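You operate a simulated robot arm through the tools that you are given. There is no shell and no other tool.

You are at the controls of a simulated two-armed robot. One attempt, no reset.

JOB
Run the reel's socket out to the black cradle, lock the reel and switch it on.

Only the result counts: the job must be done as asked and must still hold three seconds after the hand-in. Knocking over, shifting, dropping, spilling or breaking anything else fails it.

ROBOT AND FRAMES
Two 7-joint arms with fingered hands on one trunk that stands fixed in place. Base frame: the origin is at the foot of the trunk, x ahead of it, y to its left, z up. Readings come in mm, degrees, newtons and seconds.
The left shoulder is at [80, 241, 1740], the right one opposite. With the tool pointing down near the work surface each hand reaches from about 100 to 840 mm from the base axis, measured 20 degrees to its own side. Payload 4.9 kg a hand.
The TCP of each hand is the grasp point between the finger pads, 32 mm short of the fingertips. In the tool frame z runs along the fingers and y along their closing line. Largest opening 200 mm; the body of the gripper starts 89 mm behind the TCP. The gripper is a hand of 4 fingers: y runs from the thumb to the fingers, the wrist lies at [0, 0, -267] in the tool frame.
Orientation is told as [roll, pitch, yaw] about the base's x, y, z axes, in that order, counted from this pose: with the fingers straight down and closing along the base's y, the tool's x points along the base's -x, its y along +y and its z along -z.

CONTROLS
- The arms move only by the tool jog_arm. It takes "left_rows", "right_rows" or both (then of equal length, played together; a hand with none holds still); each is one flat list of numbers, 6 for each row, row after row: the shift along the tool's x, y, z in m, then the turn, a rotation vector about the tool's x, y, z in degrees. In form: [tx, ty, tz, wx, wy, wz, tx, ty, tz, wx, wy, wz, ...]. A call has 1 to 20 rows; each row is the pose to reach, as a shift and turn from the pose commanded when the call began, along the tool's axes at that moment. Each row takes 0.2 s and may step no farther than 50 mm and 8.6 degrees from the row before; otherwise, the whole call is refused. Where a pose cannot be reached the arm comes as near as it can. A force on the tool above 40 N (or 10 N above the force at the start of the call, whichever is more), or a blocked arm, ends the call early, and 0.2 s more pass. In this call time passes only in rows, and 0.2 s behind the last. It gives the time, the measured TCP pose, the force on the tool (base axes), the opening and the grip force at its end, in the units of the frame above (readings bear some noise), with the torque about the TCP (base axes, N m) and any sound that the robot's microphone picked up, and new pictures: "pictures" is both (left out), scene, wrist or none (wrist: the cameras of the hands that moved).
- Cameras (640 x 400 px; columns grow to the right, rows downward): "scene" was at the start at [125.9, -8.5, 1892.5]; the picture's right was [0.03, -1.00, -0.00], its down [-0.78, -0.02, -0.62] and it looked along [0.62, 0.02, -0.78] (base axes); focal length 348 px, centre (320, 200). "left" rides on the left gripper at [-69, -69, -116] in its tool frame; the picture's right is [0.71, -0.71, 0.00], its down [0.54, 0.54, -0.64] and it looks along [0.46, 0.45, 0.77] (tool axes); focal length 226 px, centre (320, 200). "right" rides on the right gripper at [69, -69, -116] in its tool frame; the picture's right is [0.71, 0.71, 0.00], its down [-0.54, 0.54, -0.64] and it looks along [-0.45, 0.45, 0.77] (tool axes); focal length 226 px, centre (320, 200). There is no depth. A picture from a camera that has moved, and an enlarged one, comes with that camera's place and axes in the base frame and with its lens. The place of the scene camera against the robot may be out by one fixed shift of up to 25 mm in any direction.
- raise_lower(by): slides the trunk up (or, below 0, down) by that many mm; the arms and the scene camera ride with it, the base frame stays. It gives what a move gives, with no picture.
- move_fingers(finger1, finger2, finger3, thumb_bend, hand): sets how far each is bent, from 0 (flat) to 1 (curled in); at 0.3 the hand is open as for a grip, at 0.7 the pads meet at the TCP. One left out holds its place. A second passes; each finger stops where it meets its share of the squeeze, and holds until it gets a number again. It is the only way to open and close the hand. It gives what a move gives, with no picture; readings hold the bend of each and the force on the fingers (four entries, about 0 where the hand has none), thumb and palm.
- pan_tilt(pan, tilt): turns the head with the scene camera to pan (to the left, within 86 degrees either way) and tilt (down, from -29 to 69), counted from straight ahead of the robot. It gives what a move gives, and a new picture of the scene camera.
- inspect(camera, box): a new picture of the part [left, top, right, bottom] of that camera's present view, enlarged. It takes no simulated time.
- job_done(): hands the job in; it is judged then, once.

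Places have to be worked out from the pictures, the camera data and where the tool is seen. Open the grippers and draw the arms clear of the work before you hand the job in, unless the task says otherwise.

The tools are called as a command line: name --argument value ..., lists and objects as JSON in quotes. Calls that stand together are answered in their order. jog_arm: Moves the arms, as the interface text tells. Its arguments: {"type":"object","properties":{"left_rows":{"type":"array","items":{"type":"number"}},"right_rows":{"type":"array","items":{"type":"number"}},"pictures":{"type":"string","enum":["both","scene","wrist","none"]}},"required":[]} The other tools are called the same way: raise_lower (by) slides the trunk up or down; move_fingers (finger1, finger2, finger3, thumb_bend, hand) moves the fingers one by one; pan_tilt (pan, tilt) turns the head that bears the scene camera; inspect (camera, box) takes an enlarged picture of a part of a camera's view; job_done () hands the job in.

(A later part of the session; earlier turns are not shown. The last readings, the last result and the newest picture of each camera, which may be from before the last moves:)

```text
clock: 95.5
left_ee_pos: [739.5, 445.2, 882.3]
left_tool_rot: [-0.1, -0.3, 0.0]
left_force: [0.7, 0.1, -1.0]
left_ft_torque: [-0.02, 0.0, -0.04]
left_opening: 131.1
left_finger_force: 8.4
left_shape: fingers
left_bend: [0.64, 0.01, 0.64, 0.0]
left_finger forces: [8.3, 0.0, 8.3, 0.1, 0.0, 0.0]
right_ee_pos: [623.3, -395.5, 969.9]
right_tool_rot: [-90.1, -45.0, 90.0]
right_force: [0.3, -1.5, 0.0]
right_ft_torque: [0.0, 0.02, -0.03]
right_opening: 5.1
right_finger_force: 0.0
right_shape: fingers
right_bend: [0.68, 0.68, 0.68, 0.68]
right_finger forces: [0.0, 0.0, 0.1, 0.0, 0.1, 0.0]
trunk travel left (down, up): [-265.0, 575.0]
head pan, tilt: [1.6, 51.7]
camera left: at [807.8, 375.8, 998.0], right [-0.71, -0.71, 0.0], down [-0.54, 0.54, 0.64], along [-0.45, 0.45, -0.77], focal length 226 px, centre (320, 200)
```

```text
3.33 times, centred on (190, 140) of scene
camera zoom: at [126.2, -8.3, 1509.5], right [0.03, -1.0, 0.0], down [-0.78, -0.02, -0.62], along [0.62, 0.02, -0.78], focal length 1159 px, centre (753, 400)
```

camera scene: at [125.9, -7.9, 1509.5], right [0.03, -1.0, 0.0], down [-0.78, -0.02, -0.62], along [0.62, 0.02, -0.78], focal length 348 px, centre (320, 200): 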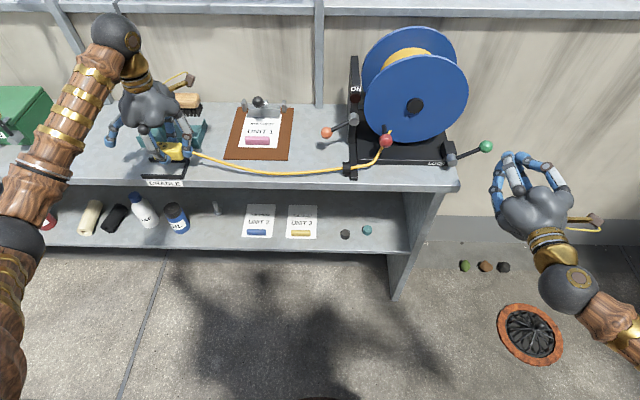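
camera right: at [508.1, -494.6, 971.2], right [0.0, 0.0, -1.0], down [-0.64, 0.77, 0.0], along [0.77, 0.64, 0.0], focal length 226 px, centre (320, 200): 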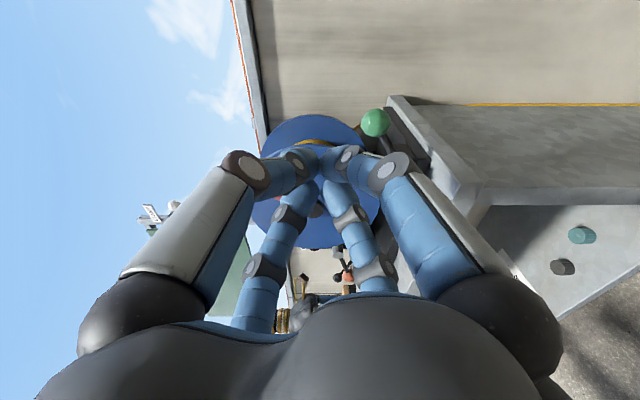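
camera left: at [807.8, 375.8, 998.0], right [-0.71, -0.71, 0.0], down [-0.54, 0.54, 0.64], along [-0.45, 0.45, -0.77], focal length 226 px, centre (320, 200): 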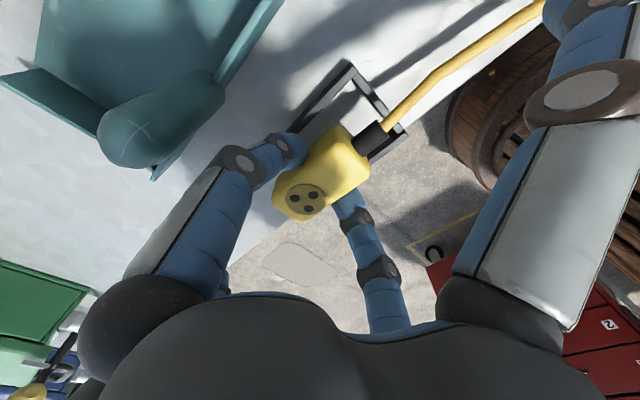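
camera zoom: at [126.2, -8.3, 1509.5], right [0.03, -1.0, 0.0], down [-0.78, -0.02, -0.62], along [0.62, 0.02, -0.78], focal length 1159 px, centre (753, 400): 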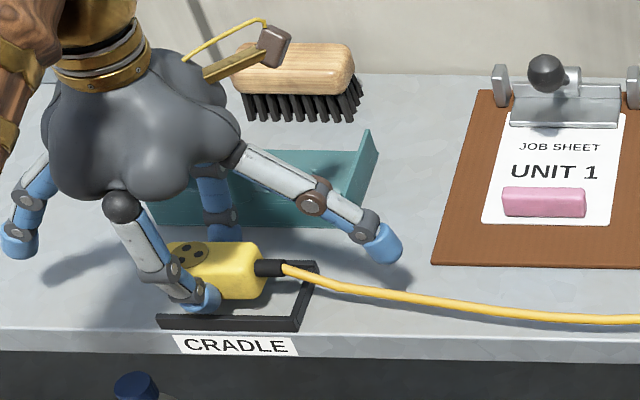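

Alignment looks right: socket centre [737.5,445], cradle inner x 716–766. I lower 10 mm more, feeling for contact.

jog_arm --left_rows '[0, 0, 0.005, 0, 0, 0, 0, 0, 0.01, 0, 0, 0]' --pictures "wrist"

inspect --camera "left" --box '[240, 40, 440, 240]'

inspect --camera "scene" --box '[130, 110, 230, 190]'

```text
clock: 96.1
left_ee_pos: [739.2, 446.1, 874.2]
left_tool_rot: [-0.1, -0.2, -0.1]
left_force: [-0.6, -0.6, -1.9]
left_ft_torque: [-0.03, -0.01, 0.03]
left_opening: 131.0
left_finger_force: 8.6
left_shape: fingers
left_bend: [0.64, 0.01, 0.64, 0.0]
left_finger forces: [8.3, 0.0, 8.2, 0.0, 0.1, 0.0]
right_ee_pos: [624.2, -397.9, 970.8]
right_tool_rot: [-90.1, -45.0, 89.9]
right_force: [-0.4, -0.5, -1.2]
right_ft_torque: [-0.02, -0.03, -0.03]
right_opening: 5.6
right_finger_force: 0.0
right_shape: fingers
right_bend: [0.68, 0.68, 0.68, 0.68]
right_finger forces: [0.1, 0.0, 0.0, 0.0, 0.0, 0.0]
trunk travel left (down, up): [-265.0, 575.0]
head pan, tilt: [1.6, 51.7]
camera left: at [807.9, 376.3, 988.9], right [-0.71, -0.71, 0.0], down [-0.54, 0.54, 0.64], along [-0.45, 0.45, -0.77], focal length 226 px, centre (320, 200)
```

left: 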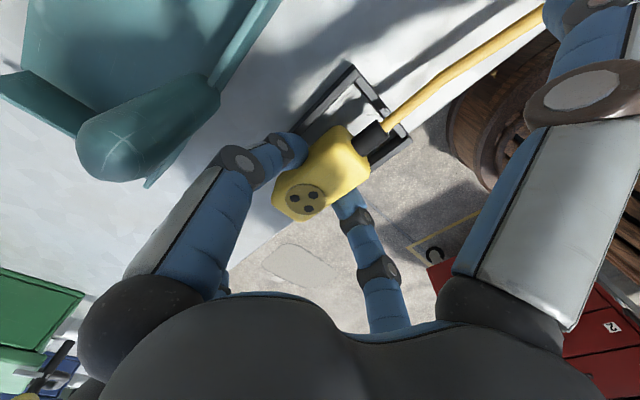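

```text
2.00 times, centred on (340, 140) of left
camera zoom: at [807.9, 376.3, 988.9], right [-0.71, -0.71, 0.0], down [-0.54, 0.54, 0.64], along [-0.45, 0.45, -0.77], focal length 452 px, centre (280, 320)
```

zoom: 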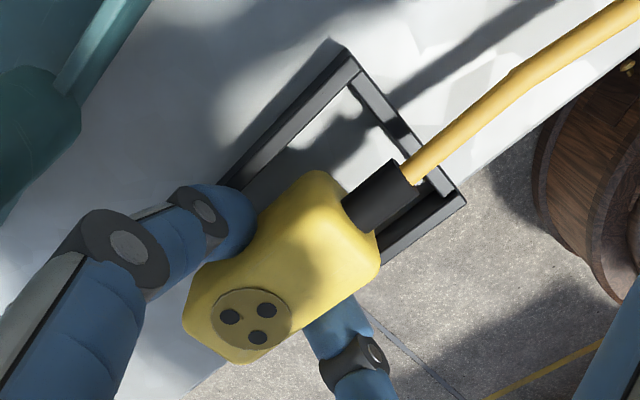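

```text
5.00 times, centred on (180, 150) of scene
camera zoom: at [126.1, -8.3, 1509.5], right [0.03, -1.0, 0.0], down [-0.78, -0.02, -0.62], along [0.62, 0.02, -0.78], focal length 1738 px, centre (1020, 450)
```

zoom: 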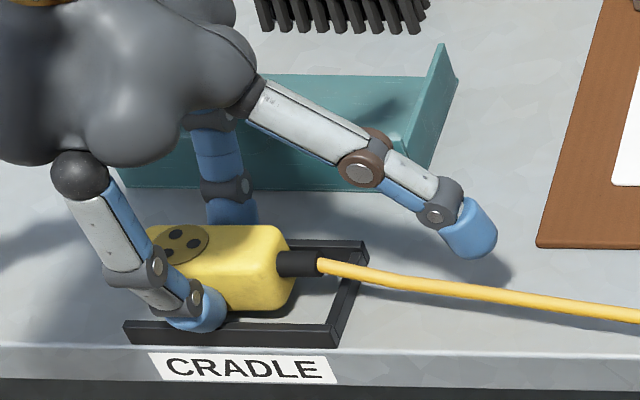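

No contact yet. I lower 4 mm more and check the force.

jog_arm --left_rows '[0, 0, 0.002, 0, 0, 0, 0, 0, 0.004, 0, 0, 0]' --pictures "none"

inspect --camera "scene" --box '[130, 110, 230, 190]'

```text
clock: 96.7
left_ee_pos: [738.9, 445.8, 870.3]
left_tool_rot: [0.0, -0.5, 0.0]
left_force: [1.3, 0.4, 9.1]
left_ft_torque: [-0.04, -0.01, -0.01]
left_opening: 131.5
left_finger_force: 16.3
left_shape: fingers
left_bend: [0.64, 0.01, 0.64, 0.0]
left_finger forces: [15.6, 0.0, 16.5, 0.0, 0.0, 0.0]
right_ee_pos: [623.0, -398.8, 971.7]
right_tool_rot: [-90.0, -45.0, 90.0]
right_force: [-0.2, -0.2, -0.1]
right_ft_torque: [0.01, -0.03, 0.03]
right_opening: 5.4
right_finger_force: 0.3
right_shape: fingers
right_bend: [0.68, 0.68, 0.68, 0.68]
right_finger forces: [0.0, 0.0, 0.0, 0.0, 0.0, 0.1]
trunk travel left (down, up): [-265.0, 575.0]
head pan, tilt: [1.6, 51.7]
```

```text
5.00 times, centred on (180, 150) of scene
camera zoom: at [124.9, -8.8, 1509.8], right [0.03, -1.0, 0.0], down [-0.78, -0.02, -0.62], along [0.62, 0.02, -0.78], focal length 1738 px, centre (1020, 450)
```

zoom: 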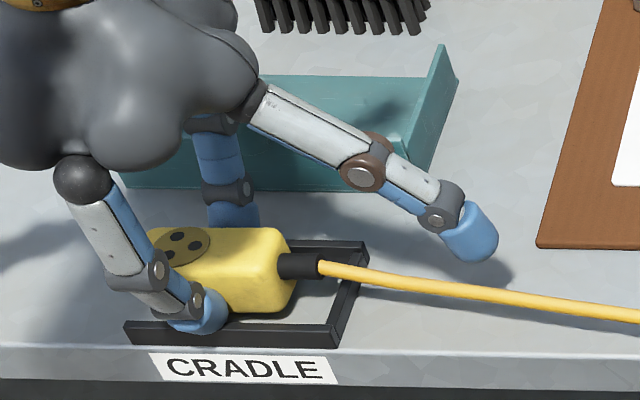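

Contact (9 N) on the rails/bench. I ease up 1.5 mm and open fingers 1 and 3 slightly so the socket settles in the cradle.

jog_arm --left_rows '[0, 0, -0.002, 0, 0, 0]' --pictures "none"

move_fingers --hand "left" --finger1 0.61 --finger3 0.59

inspect --camera "left" --box '[240, 40, 440, 240]'

inspect --camera "scene" --box '[130, 110, 230, 190]'

```text
clock: 97.1
left_ee_pos: [739.6, 445.6, 870.9]
left_tool_rot: [0.0, -0.3, 0.0]
left_force: [0.7, 0.0, 1.4]
left_ft_torque: [-0.01, -0.03, 0.0]
left_opening: 131.2
left_finger_force: 12.7
left_shape: fingers
left_bend: [0.64, 0.01, 0.64, 0.0]
left_finger forces: [12.6, 0.1, 12.2, 0.0, 0.0, 0.1]
right_ee_pos: [623.9, -397.1, 970.1]
right_tool_rot: [-89.9, -45.0, 89.9]
right_force: [-0.5, 0.8, -1.1]
right_ft_torque: [0.02, 0.01, 0.0]
right_opening: 5.2
right_finger_force: 0.1
right_shape: fingers
right_bend: [0.68, 0.68, 0.68, 0.68]
right_finger forces: [0.0, 0.0, 0.1, 0.1, 0.0, 0.1]
trunk travel left (down, up): [-265.0, 575.0]
head pan, tilt: [1.6, 51.7]
```

```text
clock: 98.1
left_ee_pos: [738.9, 445.8, 872.7]
left_tool_rot: [-0.1, -0.3, 0.0]
left_force: [2.2, -0.1, 4.8]
left_ft_torque: [0.03, -0.09, 0.05]
left_opening: 131.5
left_finger_force: 6.0
left_shape: fingers
left_bend: [0.62, 0.01, 0.62, 0.0]
left_finger forces: [4.4, 0.0, 6.9, 0.1, 0.0, 0.0]
right_ee_pos: [624.1, -397.2, 970.4]
right_tool_rot: [-90.0, -45.0, 90.0]
right_force: [-0.2, 0.4, -0.3]
right_ft_torque: [0.0, 0.01, 0.01]
right_opening: 5.4
right_finger_force: 0.1
right_shape: fingers
right_bend: [0.68, 0.68, 0.68, 0.68]
right_finger forces: [0.0, 0.0, 0.0, 0.1, 0.1, 0.0]
trunk travel left (down, up): [-265.0, 575.0]
head pan, tilt: [1.6, 51.7]
```

```text
2.00 times, centred on (340, 140) of left
camera zoom: at [807.9, 376.5, 988.2], right [-0.71, -0.71, 0.0], down [-0.54, 0.54, 0.64], along [-0.45, 0.45, -0.77], focal length 452 px, centre (280, 320)
```

zoom: 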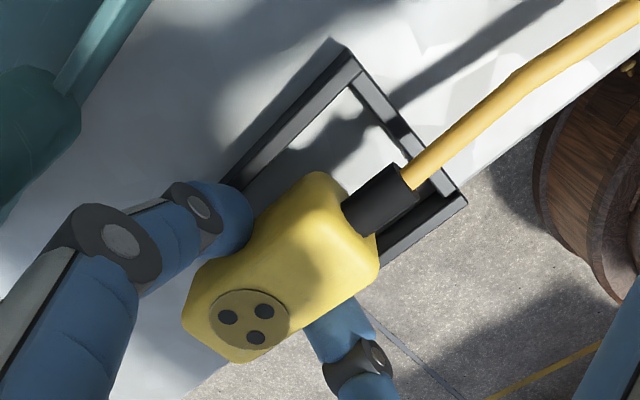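

```text
5.00 times, centred on (180, 150) of scene
camera zoom: at [125.6, -8.7, 1509.6], right [0.03, -1.0, 0.0], down [-0.78, -0.02, -0.62], along [0.62, 0.02, -0.78], focal length 1738 px, centre (1020, 450)
```

zoom: 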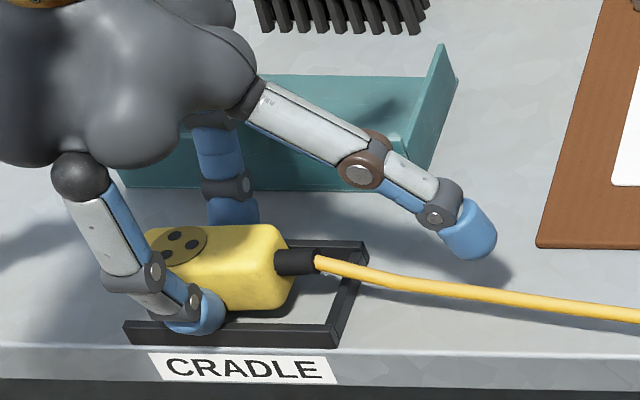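

The fingers opened to 0.62 and seem to press outward on the rails; I set them to 0.625 to relax, then lift slowly and check that the socket stays.

move_fingers --hand "left" --finger1 0.625 --finger3 0.622

jog_arm --left_rows '[0, 0, -0.004, 0, 0, 0, 0, 0, -0.008, 0, 0, 0, 0, 0, -0.012, 0, 0, 0]' --pictures "wrist"

inspect --camera "left" --box '[240, 40, 440, 240]'

inspect --camera "scene" --box '[130, 110, 230, 190]'

```text
clock: 99.1
left_ee_pos: [739.3, 445.7, 871.9]
left_tool_rot: [-0.1, -0.3, 0.0]
left_force: [1.0, 0.3, 5.2]
left_ft_torque: [0.0, 0.01, -0.01]
left_opening: 131.8
left_finger_force: 4.7
left_shape: fingers
left_bend: [0.62, 0.01, 0.63, 0.0]
left_finger forces: [4.1, 0.1, 5.6, 0.0, 0.0, 0.1]
right_ee_pos: [623.1, -396.0, 971.1]
right_tool_rot: [-90.0, -45.0, 90.1]
right_force: [0.0, 0.3, -0.6]
right_ft_torque: [0.02, 0.01, 0.0]
right_opening: 5.4
right_finger_force: 0.0
right_shape: fingers
right_bend: [0.68, 0.68, 0.68, 0.68]
right_finger forces: [0.1, 0.1, 0.1, 0.0, 0.1, 0.1]
trunk travel left (down, up): [-265.0, 575.0]
head pan, tilt: [1.6, 51.7]
```

```text
clock: 99.9
left_ee_pos: [739.6, 446.5, 882.2]
left_tool_rot: [0.0, -0.3, -0.2]
left_force: [-0.4, -0.8, -0.1]
left_ft_torque: [0.02, 0.01, -0.02]
left_opening: 131.7
left_finger_force: 0.1
left_shape: fingers
left_bend: [0.62, 0.01, 0.62, 0.0]
left_finger forces: [0.1, 0.0, 0.0, 0.0, 0.0, 0.1]
right_ee_pos: [623.2, -398.0, 971.7]
right_tool_rot: [-90.0, -45.1, 90.0]
right_force: [0.2, -0.6, 0.3]
right_ft_torque: [-0.03, -0.01, 0.0]
right_opening: 5.0
right_finger_force: 0.1
right_shape: fingers
right_bend: [0.68, 0.68, 0.68, 0.68]
right_finger forces: [0.1, 0.1, 0.0, 0.0, 0.0, 0.0]
trunk travel left (down, up): [-265.0, 575.0]
head pan, tilt: [1.6, 51.7]
camera left: at [807.6, 376.8, 998.5], right [-0.71, -0.71, 0.0], down [-0.54, 0.54, 0.64], along [-0.45, 0.45, -0.77], focal length 226 px, centre (320, 200)
```

left: 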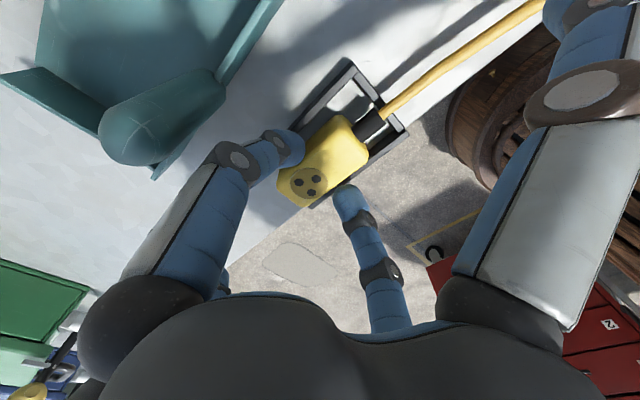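

```text
2.00 times, centred on (340, 140) of left
camera zoom: at [807.6, 376.8, 998.5], right [-0.71, -0.71, 0.0], down [-0.54, 0.54, 0.64], along [-0.45, 0.45, -0.77], focal length 452 px, centre (280, 320)
```

zoom: 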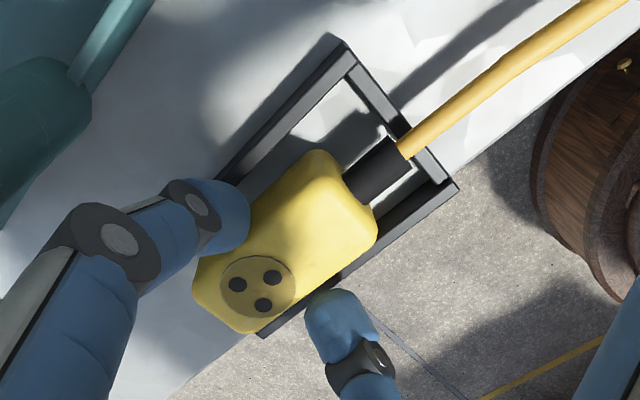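

```text
5.00 times, centred on (180, 150) of scene
camera zoom: at [125.9, -8.3, 1509.5], right [0.03, -1.0, 0.0], down [-0.78, -0.02, -0.62], along [0.62, 0.02, -0.78], focal length 1738 px, centre (1020, 450)
```

zoom: 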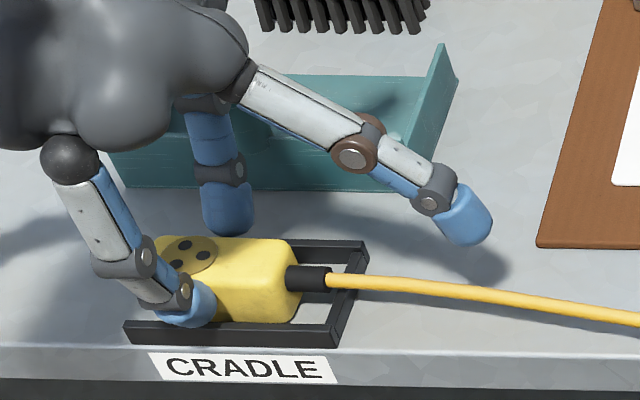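

The socket stays in the cradle. I lift the left hand straight up 90 mm and view the cradle.

jog_arm --left_rows '[0, 0, -0.02, 0, 0, 0, 0, 0, -0.045, 0, 0, 0, 0, 0, -0.07, 0, 0, 0, 0, 0, -0.09, 0, 0, 0]' --pictures "both"

inspect --camera "left" --box '[240, 0, 440, 200]'

inspect --camera "scene" --box '[130, 110, 230, 190]'

```text
clock: 100.9
left_ee_pos: [739.1, 445.7, 972.8]
left_tool_rot: [-0.2, -0.3, 0.1]
left_force: [-0.3, -0.4, -0.1]
left_ft_torque: [0.01, -0.02, 0.01]
left_opening: 131.9
left_finger_force: 0.1
left_shape: fingers
left_bend: [0.62, 0.01, 0.62, 0.0]
left_finger forces: [0.1, 0.0, 0.1, 0.1, 0.0, 0.0]
right_ee_pos: [623.2, -398.2, 969.7]
right_tool_rot: [-90.0, -45.0, 90.0]
right_force: [0.5, -1.0, 0.1]
right_ft_torque: [-0.02, -0.01, -0.01]
right_opening: 5.3
right_finger_force: 0.0
right_shape: fingers
right_bend: [0.68, 0.68, 0.68, 0.68]
right_finger forces: [0.0, 0.0, 0.0, 0.0, 0.1, 0.0]
trunk travel left (down, up): [-265.0, 575.0]
head pan, tilt: [1.6, 51.7]
camera scene: at [125.4, -8.6, 1509.5], right [0.03, -1.0, 0.0], down [-0.78, -0.02, -0.62], along [0.62, 0.02, -0.78], focal length 348 px, centre (320, 200)
camera left: at [807.9, 376.7, 1090.0], right [-0.71, -0.71, 0.0], down [-0.54, 0.54, 0.64], along [-0.45, 0.45, -0.77], focal length 226 px, centre (320, 200)
```

scene: 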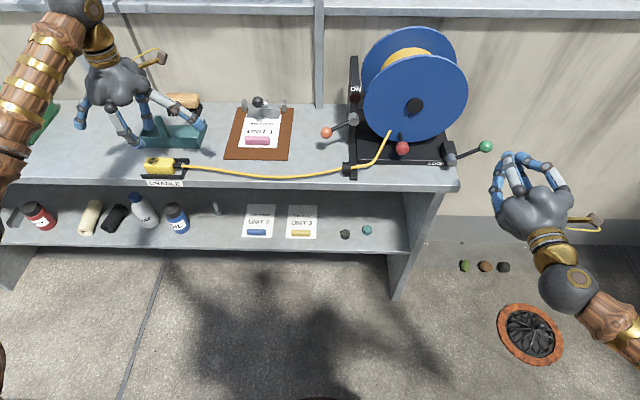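
left: 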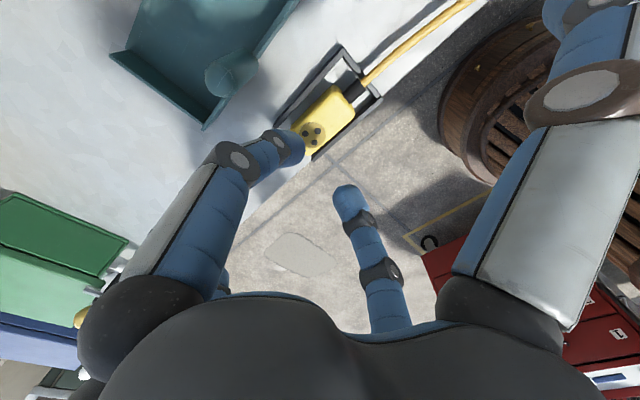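

```text
2.00 times, centred on (340, 100) of left
camera zoom: at [807.9, 376.7, 1090.0], right [-0.71, -0.71, 0.0], down [-0.54, 0.54, 0.64], along [-0.45, 0.45, -0.77], focal length 452 px, centre (280, 400)
```

zoom: 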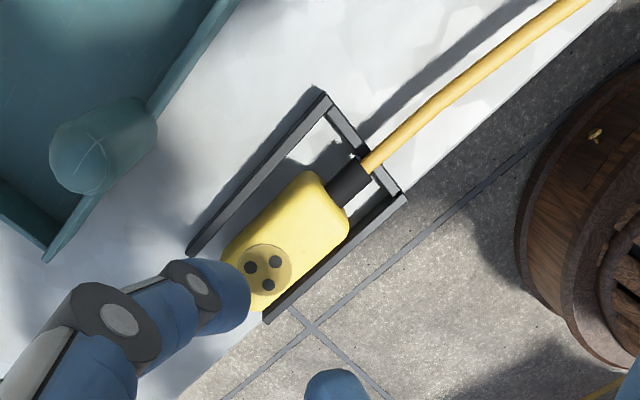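

```text
5.00 times, centred on (180, 150) of scene
camera zoom: at [125.4, -8.6, 1509.5], right [0.03, -1.0, 0.0], down [-0.78, -0.02, -0.62], along [0.62, 0.02, -0.78], focal length 1738 px, centre (1020, 450)
```

zoom: 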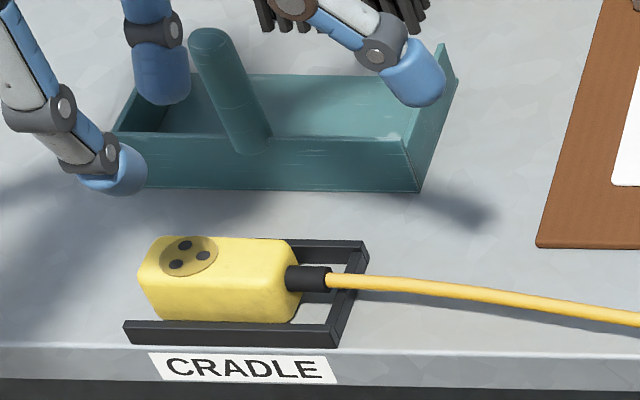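

The socket sits properly within the cradle with the cord stub inside. Now I bring the right hand below‑right of the green lever ball (it lies at about y −396, z 908) to push it back upright to LOCK.

jog_arm --right_rows '[0.043, 0.0216, 0, 0, 0, 0, 0.0856, 0.0431, 0, 0, 0, 0, 0.0856, 0.0431, 0.04, 0, 0, 0, 0.0856, 0.0431, 0.08, 0, 0, 0, 0.0856, 0.0431, 0.12, 0, 0, 0]' --pictures "both"

inspect --camera "scene" --box '[390, 80, 530, 200]'

```text
clock: 102.1
left_ee_pos: [740.9, 444.8, 973.9]
left_tool_rot: [0.1, -0.3, 0.0]
left_force: [-0.2, -0.8, 0.4]
left_ft_torque: [0.05, 0.03, -0.03]
left_opening: 131.8
left_finger_force: 0.0
left_shape: fingers
left_bend: [0.62, 0.01, 0.62, 0.0]
left_finger forces: [0.0, 0.0, 0.1, 0.0, 0.0, 0.0]
right_ee_pos: [741.6, -427.9, 878.0]
right_tool_rot: [-89.8, -44.9, 89.9]
right_force: [-4.5, -2.5, -2.3]
right_ft_torque: [0.02, -0.16, 0.13]
right_opening: 5.4
right_finger_force: 2.8
right_shape: fingers
right_bend: [0.68, 0.68, 0.7, 0.68]
right_finger forces: [0.1, 0.1, 5.7, 0.0, 0.1, 0.1]
trunk travel left (down, up): [-265.0, 575.0]
head pan, tilt: [1.6, 51.7]
camera scene: at [126.3, -9.0, 1509.4], right [0.03, -1.0, 0.0], down [-0.78, -0.02, -0.62], along [0.62, 0.02, -0.78], focal length 348 px, centre (320, 200)
camera right: at [626.7, -525.5, 878.5], right [0.0, 0.0, -1.0], down [-0.64, 0.77, 0.0], along [0.77, 0.64, 0.0], focal length 226 px, centre (320, 200)
```

scene: 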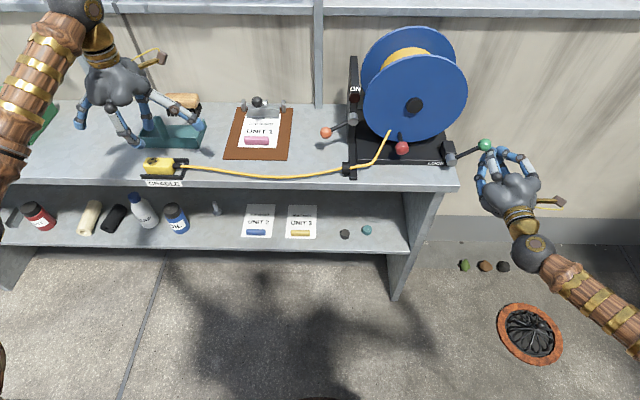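
right: 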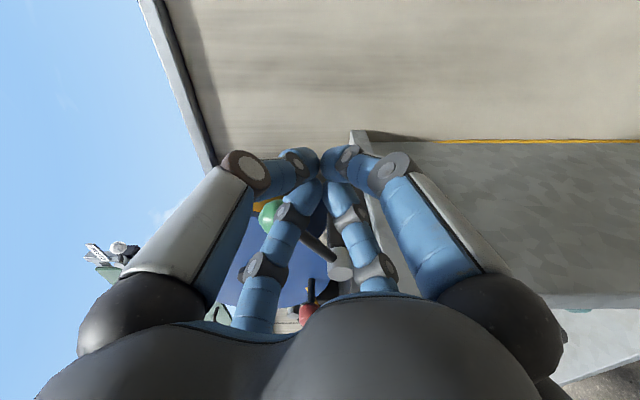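

```text
3.33 times, centred on (460, 140) of scene
camera zoom: at [126.3, -9.0, 1509.4], right [0.03, -1.0, 0.0], down [-0.78, -0.02, -0.62], along [0.62, 0.02, -0.78], focal length 1159 px, centre (-147, 400)
```

zoom: 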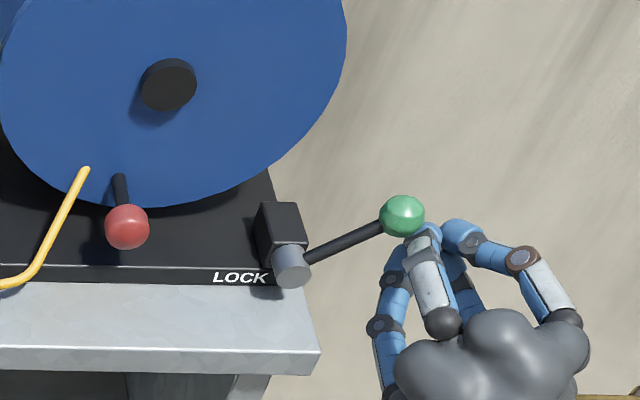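

The pusher touches the ball. I push it up along its arc to upright.

jog_arm --right_rows '[-0.014, -0.0014, 0, 0, 0, 0, -0.0279, -0.0028, 0, 0, 0, 0, -0.0445, -0.0057, 0, 0, 0, 0, -0.058, -0.0052, 0, 0, 0, 0, -0.0694, -0.0047, 0, 0, 0, 0, -0.0856, -0.0004, 0, 0, 0, 0, -0.0933, 0.0028, 0, 0, 0, 0]' --pictures "wrist"

inspect --camera "scene" --box '[390, 80, 530, 200]'

```text
clock: 103.7
left_ee_pos: [739.9, 446.5, 973.7]
left_tool_rot: [-0.2, -0.4, 0.0]
left_force: [0.3, 0.1, 0.2]
left_ft_torque: [-0.01, -0.02, 0.01]
left_opening: 131.7
left_finger_force: 0.1
left_shape: fingers
left_bend: [0.62, 0.01, 0.62, 0.0]
left_finger forces: [0.1, 0.0, 0.0, 0.1, 0.0, 0.0]
right_ee_pos: [744.2, -359.7, 941.7]
right_tool_rot: [-90.0, -45.0, 90.0]
right_force: [0.9, -0.8, -0.1]
right_ft_torque: [0.04, -0.03, 0.01]
right_opening: 5.3
right_finger_force: 0.9
right_shape: fingers
right_bend: [0.68, 0.68, 0.68, 0.68]
right_finger forces: [0.0, 0.1, 0.5, 0.1, 0.0, 0.0]
trunk travel left (down, up): [-265.0, 575.0]
head pan, tilt: [1.6, 51.7]
camera right: at [629.2, -457.4, 942.9], right [0.0, 0.0, -1.0], down [-0.64, 0.77, 0.0], along [0.77, 0.64, 0.0], focal length 226 px, centre (320, 200)
```

right: 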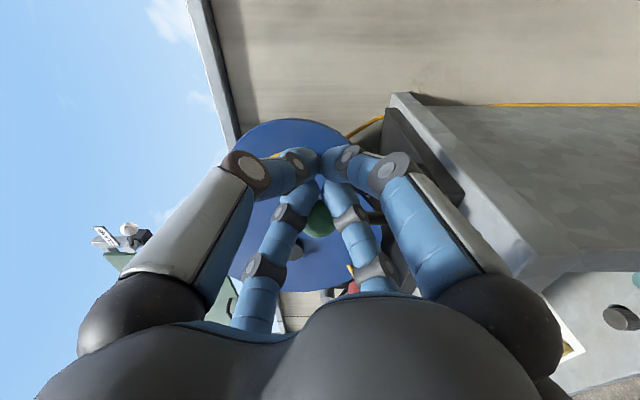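

```text
3.33 times, centred on (460, 140) of scene
camera zoom: at [125.9, -8.6, 1509.5], right [0.03, -1.0, 0.0], down [-0.78, -0.02, -0.62], along [0.62, 0.02, -0.78], focal length 1159 px, centre (-147, 400)
```

zoom: 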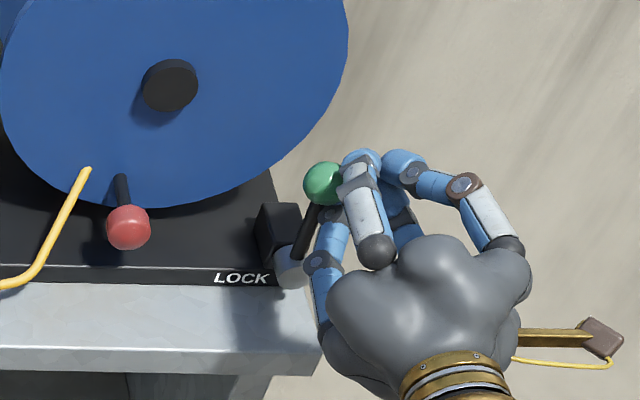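

The lever is upright again. I press a few mm more to seat it at its stop, then back away to the right.

jog_arm --right_rows '[-0.003, 0.003, 0, 0, 0, 0, -0.0055, 0.0055, 0, 0, 0, 0]' --pictures "none"

jog_arm --right_rows '[0.01, -0.01, 0, 0, 0, 0, 0.025, -0.025, -0.01, 0, 0, 0, 0.03, -0.03, -0.05, 0, 0, 0, 0.03, -0.03, -0.09, 0, 0, 0, 0.03, -0.03, -0.12, 0, 0, 0]' --pictures "both"

inspect --camera "scene" --box '[390, 80, 530, 200]'

inspect --camera "right" --box '[180, 40, 560, 300]'

```text
clock: 104.3
left_ee_pos: [740.4, 445.8, 974.2]
left_tool_rot: [0.0, -0.3, -0.2]
left_force: [1.0, 0.0, -0.6]
left_ft_torque: [0.0, 0.0, -0.01]
left_opening: 132.0
left_finger_force: 0.1
left_shape: fingers
left_bend: [0.62, 0.01, 0.62, 0.0]
left_finger forces: [0.0, 0.0, 0.1, 0.0, 0.0, 0.1]
right_ee_pos: [743.6, -354.5, 943.1]
right_tool_rot: [-90.0, -45.0, 89.8]
right_force: [1.4, -9.2, 1.0]
right_ft_torque: [0.04, 0.0, -0.22]
right_opening: 6.1
right_finger_force: 5.1
right_shape: fingers
right_bend: [0.68, 0.69, 0.69, 0.68]
right_finger forces: [0.1, 3.3, 6.8, 0.0, 0.0, 0.0]
trunk travel left (down, up): [-265.0, 575.0]
head pan, tilt: [1.6, 51.7]
```

```text
clock: 105.5
left_ee_pos: [739.1, 446.4, 974.6]
left_tool_rot: [-0.1, -0.3, 0.0]
left_force: [-1.7, 1.0, 0.5]
left_ft_torque: [-0.01, 0.0, -0.01]
left_opening: 131.9
left_finger_force: 0.0
left_shape: fingers
left_bend: [0.62, 0.01, 0.62, 0.0]
left_finger forces: [0.1, 0.0, 0.1, 0.0, 0.1, 0.0]
right_ee_pos: [623.5, -393.1, 943.8]
right_tool_rot: [-90.1, -44.9, 90.1]
right_force: [-0.1, -0.1, -0.5]
right_ft_torque: [0.02, 0.03, 0.01]
right_opening: 5.6
right_finger_force: 0.1
right_shape: fingers
right_bend: [0.68, 0.68, 0.68, 0.68]
right_finger forces: [0.0, 0.0, 0.0, 0.1, 0.0, 0.0]
trunk travel left (down, up): [-265.0, 575.0]
head pan, tilt: [1.6, 51.7]
camera scene: at [124.7, -8.5, 1509.6], right [0.03, -1.0, 0.0], down [-0.78, -0.02, -0.62], along [0.62, 0.02, -0.78], focal length 348 px, centre (320, 200)
camera right: at [508.0, -491.4, 944.6], right [0.0, 0.0, -1.0], down [-0.64, 0.77, 0.0], along [0.77, 0.64, 0.0], focal length 226 px, centre (320, 200)
```

scene: 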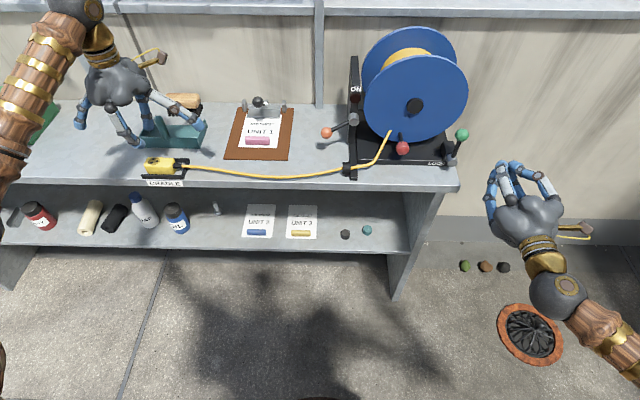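
right: 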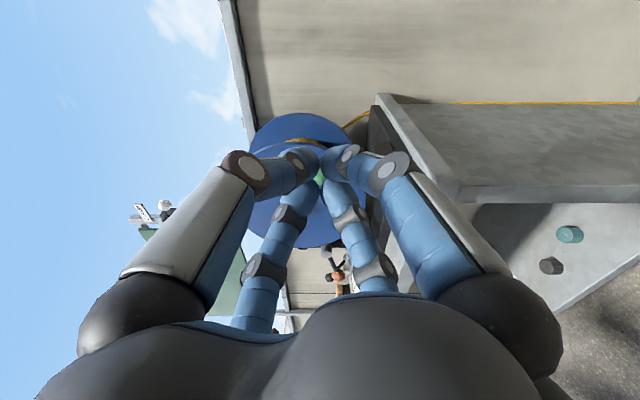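

```text
3.33 times, centred on (460, 140) of scene
camera zoom: at [124.7, -8.5, 1509.6], right [0.03, -1.0, 0.0], down [-0.78, -0.02, -0.62], along [0.62, 0.02, -0.78], focal length 1159 px, centre (-147, 400)
```

zoom: 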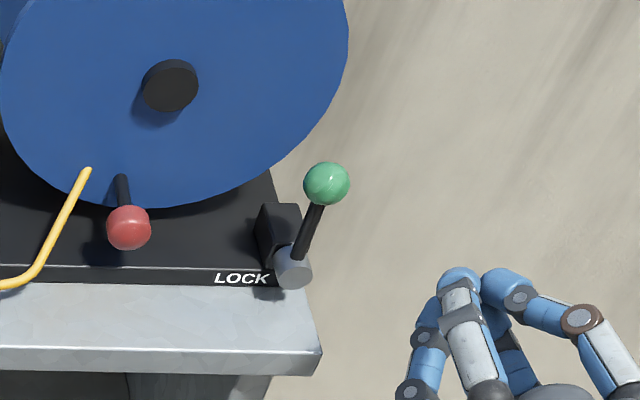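

```text
1.54 times, centred on (370, 170) of right
camera zoom: at [508.0, -491.4, 944.6], right [0.0, 0.0, -1.0], down [-0.64, 0.77, 0.0], along [0.77, 0.64, 0.0], focal length 348 px, centre (243, 246)
```

zoom: 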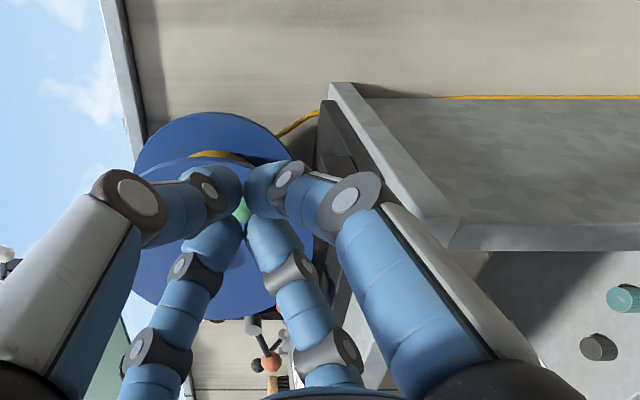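

LOCK is upright again and the reel holds its new angle. Now for the ON lever: I'll pinch its orange ball (≈[812,4,900]) with the left hand's fingers 1 and 3, pitched forward 30° for reach; first curl the thumb and travel over.

move_fingers --hand "left" --thumb_bend 1.0 --finger1 0.5 --finger3 0.5

jog_arm --left_rows '[0, -0.03, -0.03, 0, -3, 0, 0, -0.06, -0.05, 0, -6, 0, 0, -0.105, -0.05, 0, -9, 0, 0, -0.15, -0.05, 0, -12, 0, 0, -0.195, -0.05, 0, -15, 0, -0.005, -0.24, -0.05, 0, -18, 0, -0.01, -0.285, -0.05, 0, -21, 0, -0.015, -0.33, -0.05, 0, -24, 0, -0.02, -0.375, -0.045, 0, -27, 0, -0.023, -0.415, -0.04, 0, -30, 0]' --pictures "both"

inspect --camera "scene" --box '[130, 110, 230, 190]'

```text
clock: 106.5
left_ee_pos: [740.3, 446.0, 973.9]
left_tool_rot: [-0.2, -0.3, -0.1]
left_force: [0.6, -0.2, -0.8]
left_ft_torque: [-0.02, -0.01, -0.01]
left_opening: 80.7
left_finger_force: 0.1
left_shape: fingers
left_bend: [0.5, 0.01, 0.5, 1.0]
left_finger forces: [0.0, 0.0, 0.0, 0.1, 0.0, 0.0]
right_ee_pos: [624.9, -393.5, 943.3]
right_tool_rot: [-90.1, -45.0, 90.0]
right_force: [-0.5, 0.2, 0.3]
right_ft_torque: [0.01, -0.01, 0.0]
right_opening: 5.5
right_finger_force: 0.1
right_shape: fingers
right_bend: [0.68, 0.68, 0.68, 0.68]
right_finger forces: [0.1, 0.1, 0.0, 0.1, 0.0, 0.0]
trunk travel left (down, up): [-265.0, 575.0]
head pan, tilt: [1.6, 51.7]
```

```text
clock: 108.7
left_ee_pos: [758.9, 28.8, 1011.1]
left_tool_rot: [0.0, -30.4, 0.0]
left_force: [0.8, 0.3, -0.1]
left_ft_torque: [0.0, 0.02, 0.01]
left_opening: 81.0
left_finger_force: 0.0
left_shape: fingers
left_bend: [0.5, 0.01, 0.5, 1.0]
left_finger forces: [0.0, 0.0, 0.1, 0.0, 0.0, 0.0]
right_ee_pos: [622.4, -394.5, 944.9]
right_tool_rot: [-89.9, -45.2, 90.1]
right_force: [0.1, 0.1, 0.4]
right_ft_torque: [0.0, -0.02, 0.01]
right_opening: 5.7
right_finger_force: 0.1
right_shape: fingers
right_bend: [0.68, 0.68, 0.68, 0.68]
right_finger forces: [0.0, 0.1, 0.0, 0.1, 0.0, 0.0]
trunk travel left (down, up): [-265.0, 575.0]
head pan, tilt: [1.6, 51.7]
camera scene: at [125.5, -10.6, 1509.6], right [0.03, -1.0, 0.0], down [-0.78, -0.02, -0.62], along [0.62, 0.02, -0.78], focal length 348 px, centre (320, 200)
camera left: at [760.4, -39.6, 1146.6], right [-0.61, -0.71, -0.36], down [-0.79, 0.54, 0.28], along [-0.01, 0.45, -0.89], focal length 226 px, centre (320, 200)
```

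scene: 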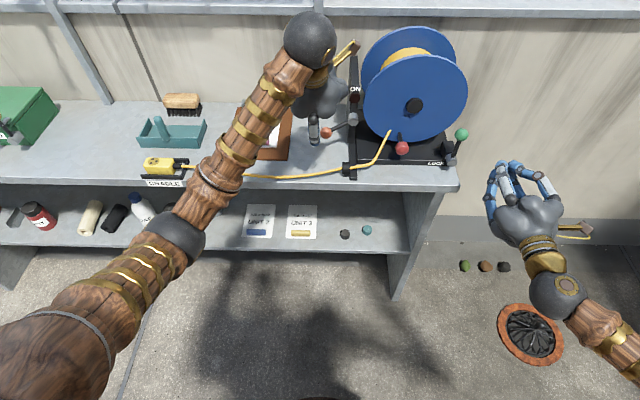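
left: 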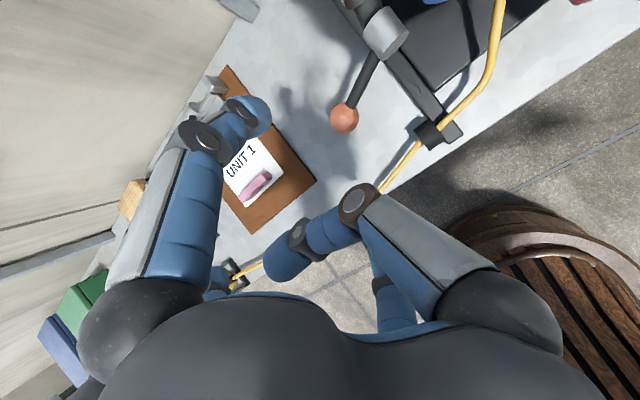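

```text
5.00 times, centred on (180, 150) of scene
camera zoom: at [125.5, -10.6, 1509.6], right [0.03, -1.0, 0.0], down [-0.78, -0.02, -0.62], along [0.62, 0.02, -0.78], focal length 1738 px, centre (1020, 450)
```

zoom: 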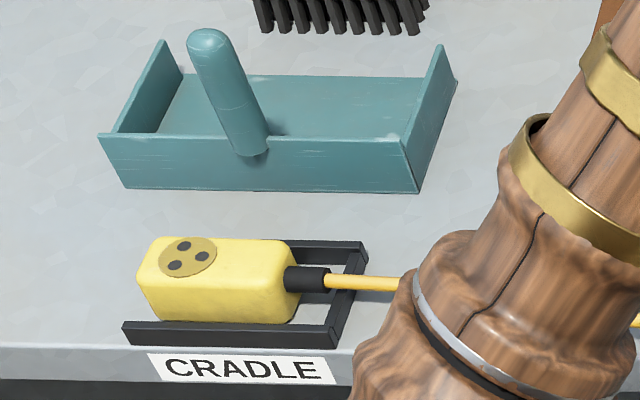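

The ON ball is confirmed at [812.5,4,900] with its pivot at about [829,−66,930]. I line up and approach along the hand's axis, stopping short for a check.

jog_arm --left_rows '[0.005, -0.0125, 0.0, 0, 0, 0, 0.0105, -0.025, 0.0, 0, 0, 0, 0.0105, -0.025, 0.03, 0, 0, 0, 0.0105, -0.025, 0.06, 0, 0, 0]' --pictures "wrist"

inspect --camera "left" --box '[200, 0, 480, 240]'

inspect --camera "scene" --box '[270, 50, 400, 180]'

```text
clock: 109.7
left_ee_pos: [781.5, 5.0, 957.3]
left_tool_rot: [0.0, -30.3, 0.0]
left_force: [0.6, -0.8, -0.3]
left_ft_torque: [-0.01, 0.01, -0.01]
left_opening: 80.9
left_finger_force: 0.0
left_shape: fingers
left_bend: [0.5, 0.01, 0.5, 1.0]
left_finger forces: [0.1, 0.0, 0.0, 0.1, 0.0, 0.0]
right_ee_pos: [624.5, -393.6, 943.7]
right_tool_rot: [-90.0, -45.0, 89.9]
right_force: [-0.2, 0.6, 1.1]
right_ft_torque: [0.0, 0.0, -0.01]
right_opening: 5.5
right_finger_force: 0.1
right_shape: fingers
right_bend: [0.68, 0.68, 0.68, 0.68]
right_finger forces: [0.0, 0.0, 0.0, 0.0, 0.0, 0.0]
trunk travel left (down, up): [-265.0, 575.0]
head pan, tilt: [1.6, 51.7]
camera left: at [782.5, -63.3, 1092.1], right [-0.61, -0.71, -0.36], down [-0.79, 0.54, 0.28], along [-0.01, 0.45, -0.89], focal length 226 px, centre (320, 200)
```

left: 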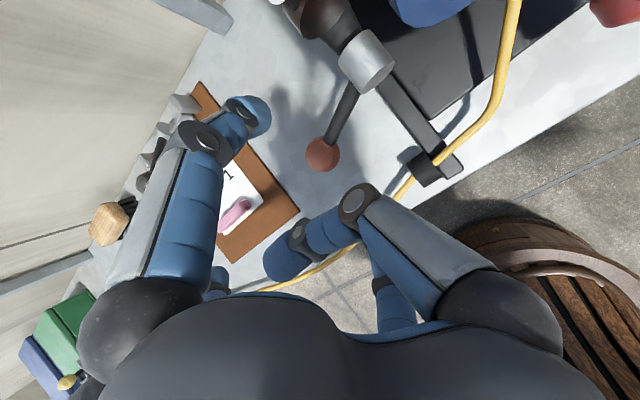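

```text
1.67 times, centred on (340, 120) of left
camera zoom: at [782.5, -63.3, 1092.1], right [-0.61, -0.71, -0.36], down [-0.79, 0.54, 0.28], along [-0.01, 0.45, -0.89], focal length 377 px, centre (287, 333)
```

zoom: 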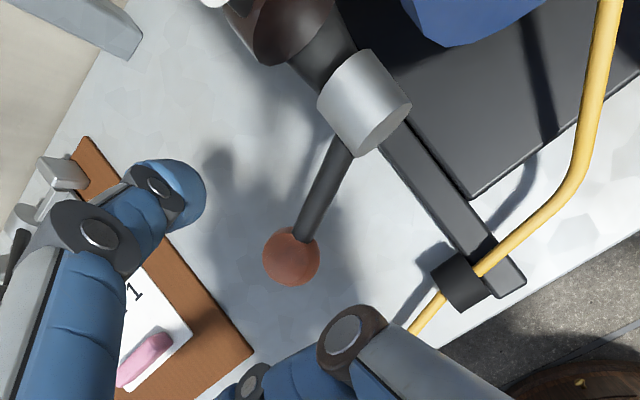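

```text
3.08 times, centred on (335, 115) of scene
camera zoom: at [126.2, -9.2, 1509.5], right [0.03, -1.0, 0.0], down [-0.78, -0.02, -0.62], along [0.62, 0.02, -0.78], focal length 1070 px, centre (274, 462)
```

zoom: 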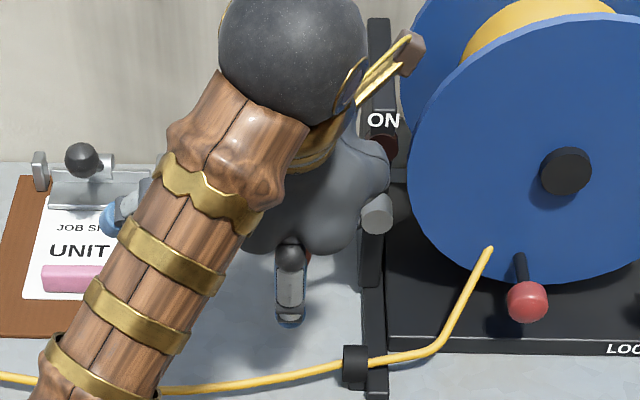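

Clear all round. I advance the last 42 mm so the ball lies between fingers 1 and 3.

jog_arm --left_rows '[0, 0, 0.015, 0, 0, 0, 0, 0, 0.03, 0, 0, 0, 0, 0, 0.042, 0, 0, 0]' --pictures "wrist"

inspect --camera "left" --box '[180, 40, 480, 280]'

inspect --camera "scene" --box '[270, 50, 400, 180]'

```text
clock: 110.5
left_ee_pos: [804.4, 5.5, 919.9]
left_tool_rot: [-0.2, -30.3, 0.0]
left_force: [0.0, 0.2, -0.2]
left_ft_torque: [0.03, -0.03, 0.02]
left_opening: 81.1
left_finger_force: 0.0
left_shape: fingers
left_bend: [0.5, 0.01, 0.5, 1.0]
left_finger forces: [0.0, 0.0, 0.0, 0.1, 0.1, 0.0]
right_ee_pos: [623.4, -394.3, 943.7]
right_tool_rot: [-89.9, -45.0, 89.9]
right_force: [-0.7, 0.2, 0.2]
right_ft_torque: [0.02, -0.01, -0.01]
right_opening: 5.3
right_finger_force: 0.0
right_shape: fingers
right_bend: [0.68, 0.68, 0.68, 0.68]
right_finger forces: [0.0, 0.1, 0.1, 0.0, 0.1, 0.0]
trunk travel left (down, up): [-265.0, 575.0]
head pan, tilt: [1.6, 51.7]
camera left: at [804.7, -63.5, 1055.1], right [-0.61, -0.71, -0.36], down [-0.79, 0.54, 0.28], along [-0.01, 0.45, -0.89], focal length 226 px, centre (320, 200)
```

left: 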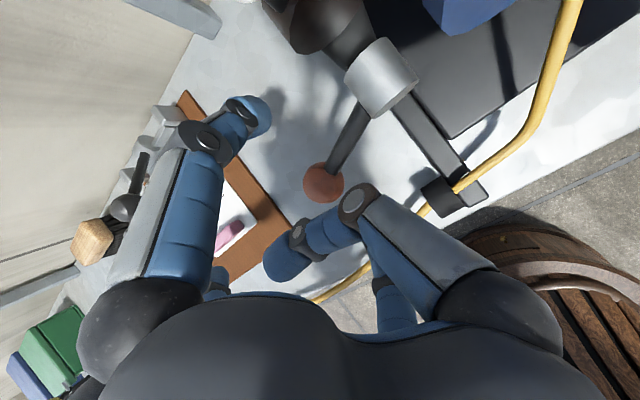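

```text
1.67 times, centred on (330, 160) of left
camera zoom: at [804.7, -63.5, 1055.1], right [-0.61, -0.71, -0.36], down [-0.79, 0.54, 0.28], along [-0.01, 0.45, -0.89], focal length 377 px, centre (303, 267)
```

zoom: 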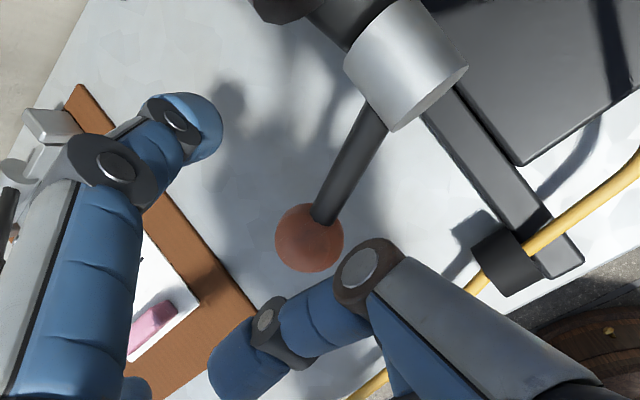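

```text
3.08 times, centred on (335, 115) of scene
camera zoom: at [126.0, -8.7, 1509.5], right [0.03, -1.0, 0.0], down [-0.78, -0.02, -0.62], along [0.62, 0.02, -0.78], focal length 1070 px, centre (274, 462)
```

zoom: 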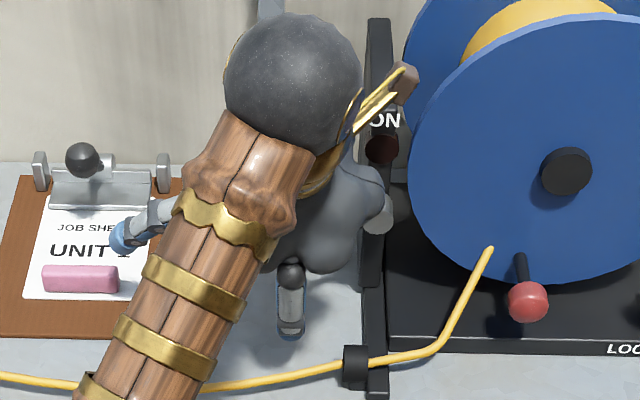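

The ball is centred between the fingers. I close fingers 1 and 3 on it.

move_fingers --hand "left" --finger1 0.68 --finger3 0.68

inspect --camera "left" --box '[180, 40, 480, 280]'

```text
clock: 111.5
left_ee_pos: [804.4, 4.6, 921.5]
left_tool_rot: [-0.1, -30.3, 0.0]
left_force: [-2.1, 1.8, -1.2]
left_ft_torque: [0.03, 0.12, 0.01]
left_opening: 58.7
left_finger_force: 5.1
left_shape: fingers
left_bend: [0.66, 0.01, 0.64, 1.0]
left_finger forces: [3.6, 0.0, 5.9, 0.0, 0.0, 0.0]
right_ee_pos: [623.5, -394.8, 943.8]
right_tool_rot: [-89.9, -45.0, 90.1]
right_force: [0.1, 0.3, 0.5]
right_ft_torque: [0.0, 0.02, -0.02]
right_opening: 5.4
right_finger_force: 0.0
right_shape: fingers
right_bend: [0.68, 0.68, 0.68, 0.68]
right_finger forces: [0.0, 0.1, 0.0, 0.1, 0.1, 0.0]
trunk travel left (down, up): [-265.0, 575.0]
head pan, tilt: [1.6, 51.7]
```

```text
1.67 times, centred on (330, 160) of left
camera zoom: at [804.4, -63.5, 1055.0], right [-0.61, -0.71, -0.36], down [-0.79, 0.54, 0.28], along [-0.01, 0.45, -0.89], focal length 377 px, centre (303, 267)
```

zoom: 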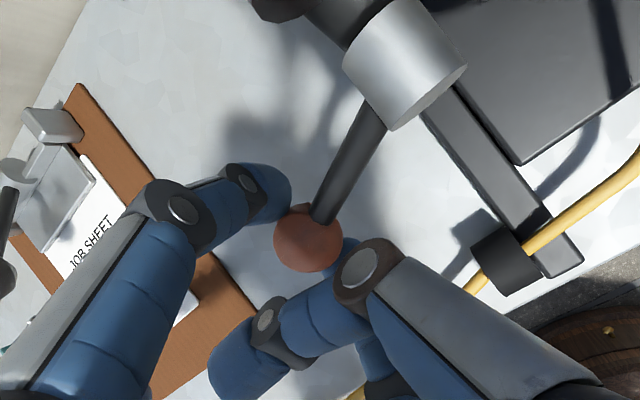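

Ball gripped. I firm the grip and try lifting it 10 mm along its arc (up), reading the force.

move_fingers --hand "left" --finger1 0.75 --finger3 0.75

jog_arm --left_rows '[-0.0023, 0.002, -0.0039, 0, 0, 0, -0.00455, 0.004, -0.0078, 0, 0, 0]' --pictures "wrist"

inspect --camera "left" --box '[180, 40, 480, 280]'

```text
clock: 112.5
left_ee_pos: [803.2, 5.6, 921.0]
left_tool_rot: [-0.2, -30.4, 0.1]
left_force: [1.0, 0.9, -1.0]
left_ft_torque: [0.03, 0.01, 0.03]
left_opening: 58.2
left_finger_force: 7.8
left_shape: fingers
left_bend: [0.66, 0.01, 0.64, 1.0]
left_finger forces: [8.5, 0.0, 7.9, 0.0, 0.0, 0.0]
right_ee_pos: [623.9, -394.0, 943.8]
right_tool_rot: [-90.0, -45.0, 90.0]
right_force: [0.8, 0.2, 0.1]
right_ft_torque: [0.02, -0.02, 0.01]
right_opening: 5.5
right_finger_force: 0.0
right_shape: fingers
right_bend: [0.68, 0.68, 0.68, 0.68]
right_finger forces: [0.0, 0.0, 0.0, 0.1, 0.0, 0.0]
trunk travel left (down, up): [-265.0, 575.0]
head pan, tilt: [1.6, 51.7]
```

```text
clock: 113.1
left_ee_pos: [804.9, 9.2, 929.9]
left_tool_rot: [0.1, -30.3, 0.0]
left_force: [-0.7, 0.1, -1.4]
left_ft_torque: [0.02, 0.14, -0.02]
left_opening: 58.3
left_finger_force: 8.1
left_shape: fingers
left_bend: [0.66, 0.01, 0.64, 1.0]
left_finger forces: [7.4, 0.0, 9.3, 0.1, 0.0, 0.0]
right_ee_pos: [624.0, -394.0, 944.8]
right_tool_rot: [-90.0, -45.0, 89.9]
right_force: [-0.8, -0.2, 0.7]
right_ft_torque: [-0.01, -0.01, -0.03]
right_opening: 5.8
right_finger_force: 0.0
right_shape: fingers
right_bend: [0.68, 0.68, 0.68, 0.68]
right_finger forces: [0.1, 0.0, 0.1, 0.0, 0.1, 0.1]
trunk travel left (down, up): [-265.0, 575.0]
head pan, tilt: [1.6, 51.7]
camera left: at [805.1, -59.9, 1064.0], right [-0.61, -0.71, -0.36], down [-0.79, 0.54, 0.28], along [-0.01, 0.45, -0.89], focal length 226 px, centre (320, 200)
```

left: 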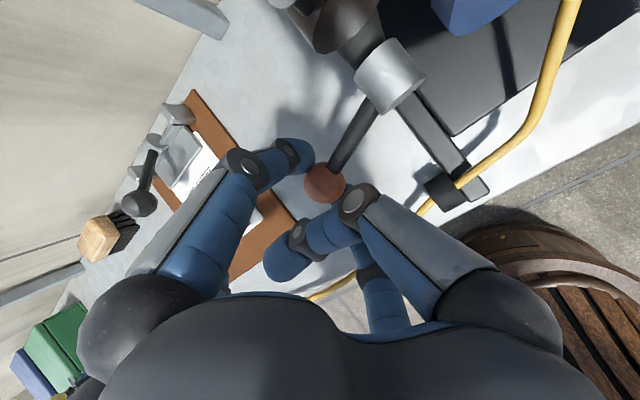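

```text
1.67 times, centred on (330, 160) of left
camera zoom: at [805.1, -59.9, 1064.0], right [-0.61, -0.71, -0.36], down [-0.79, 0.54, 0.28], along [-0.01, 0.45, -0.89], focal length 377 px, centre (303, 267)
```

zoom: 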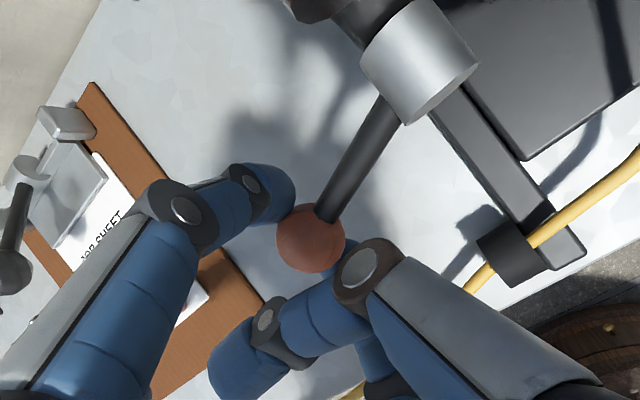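

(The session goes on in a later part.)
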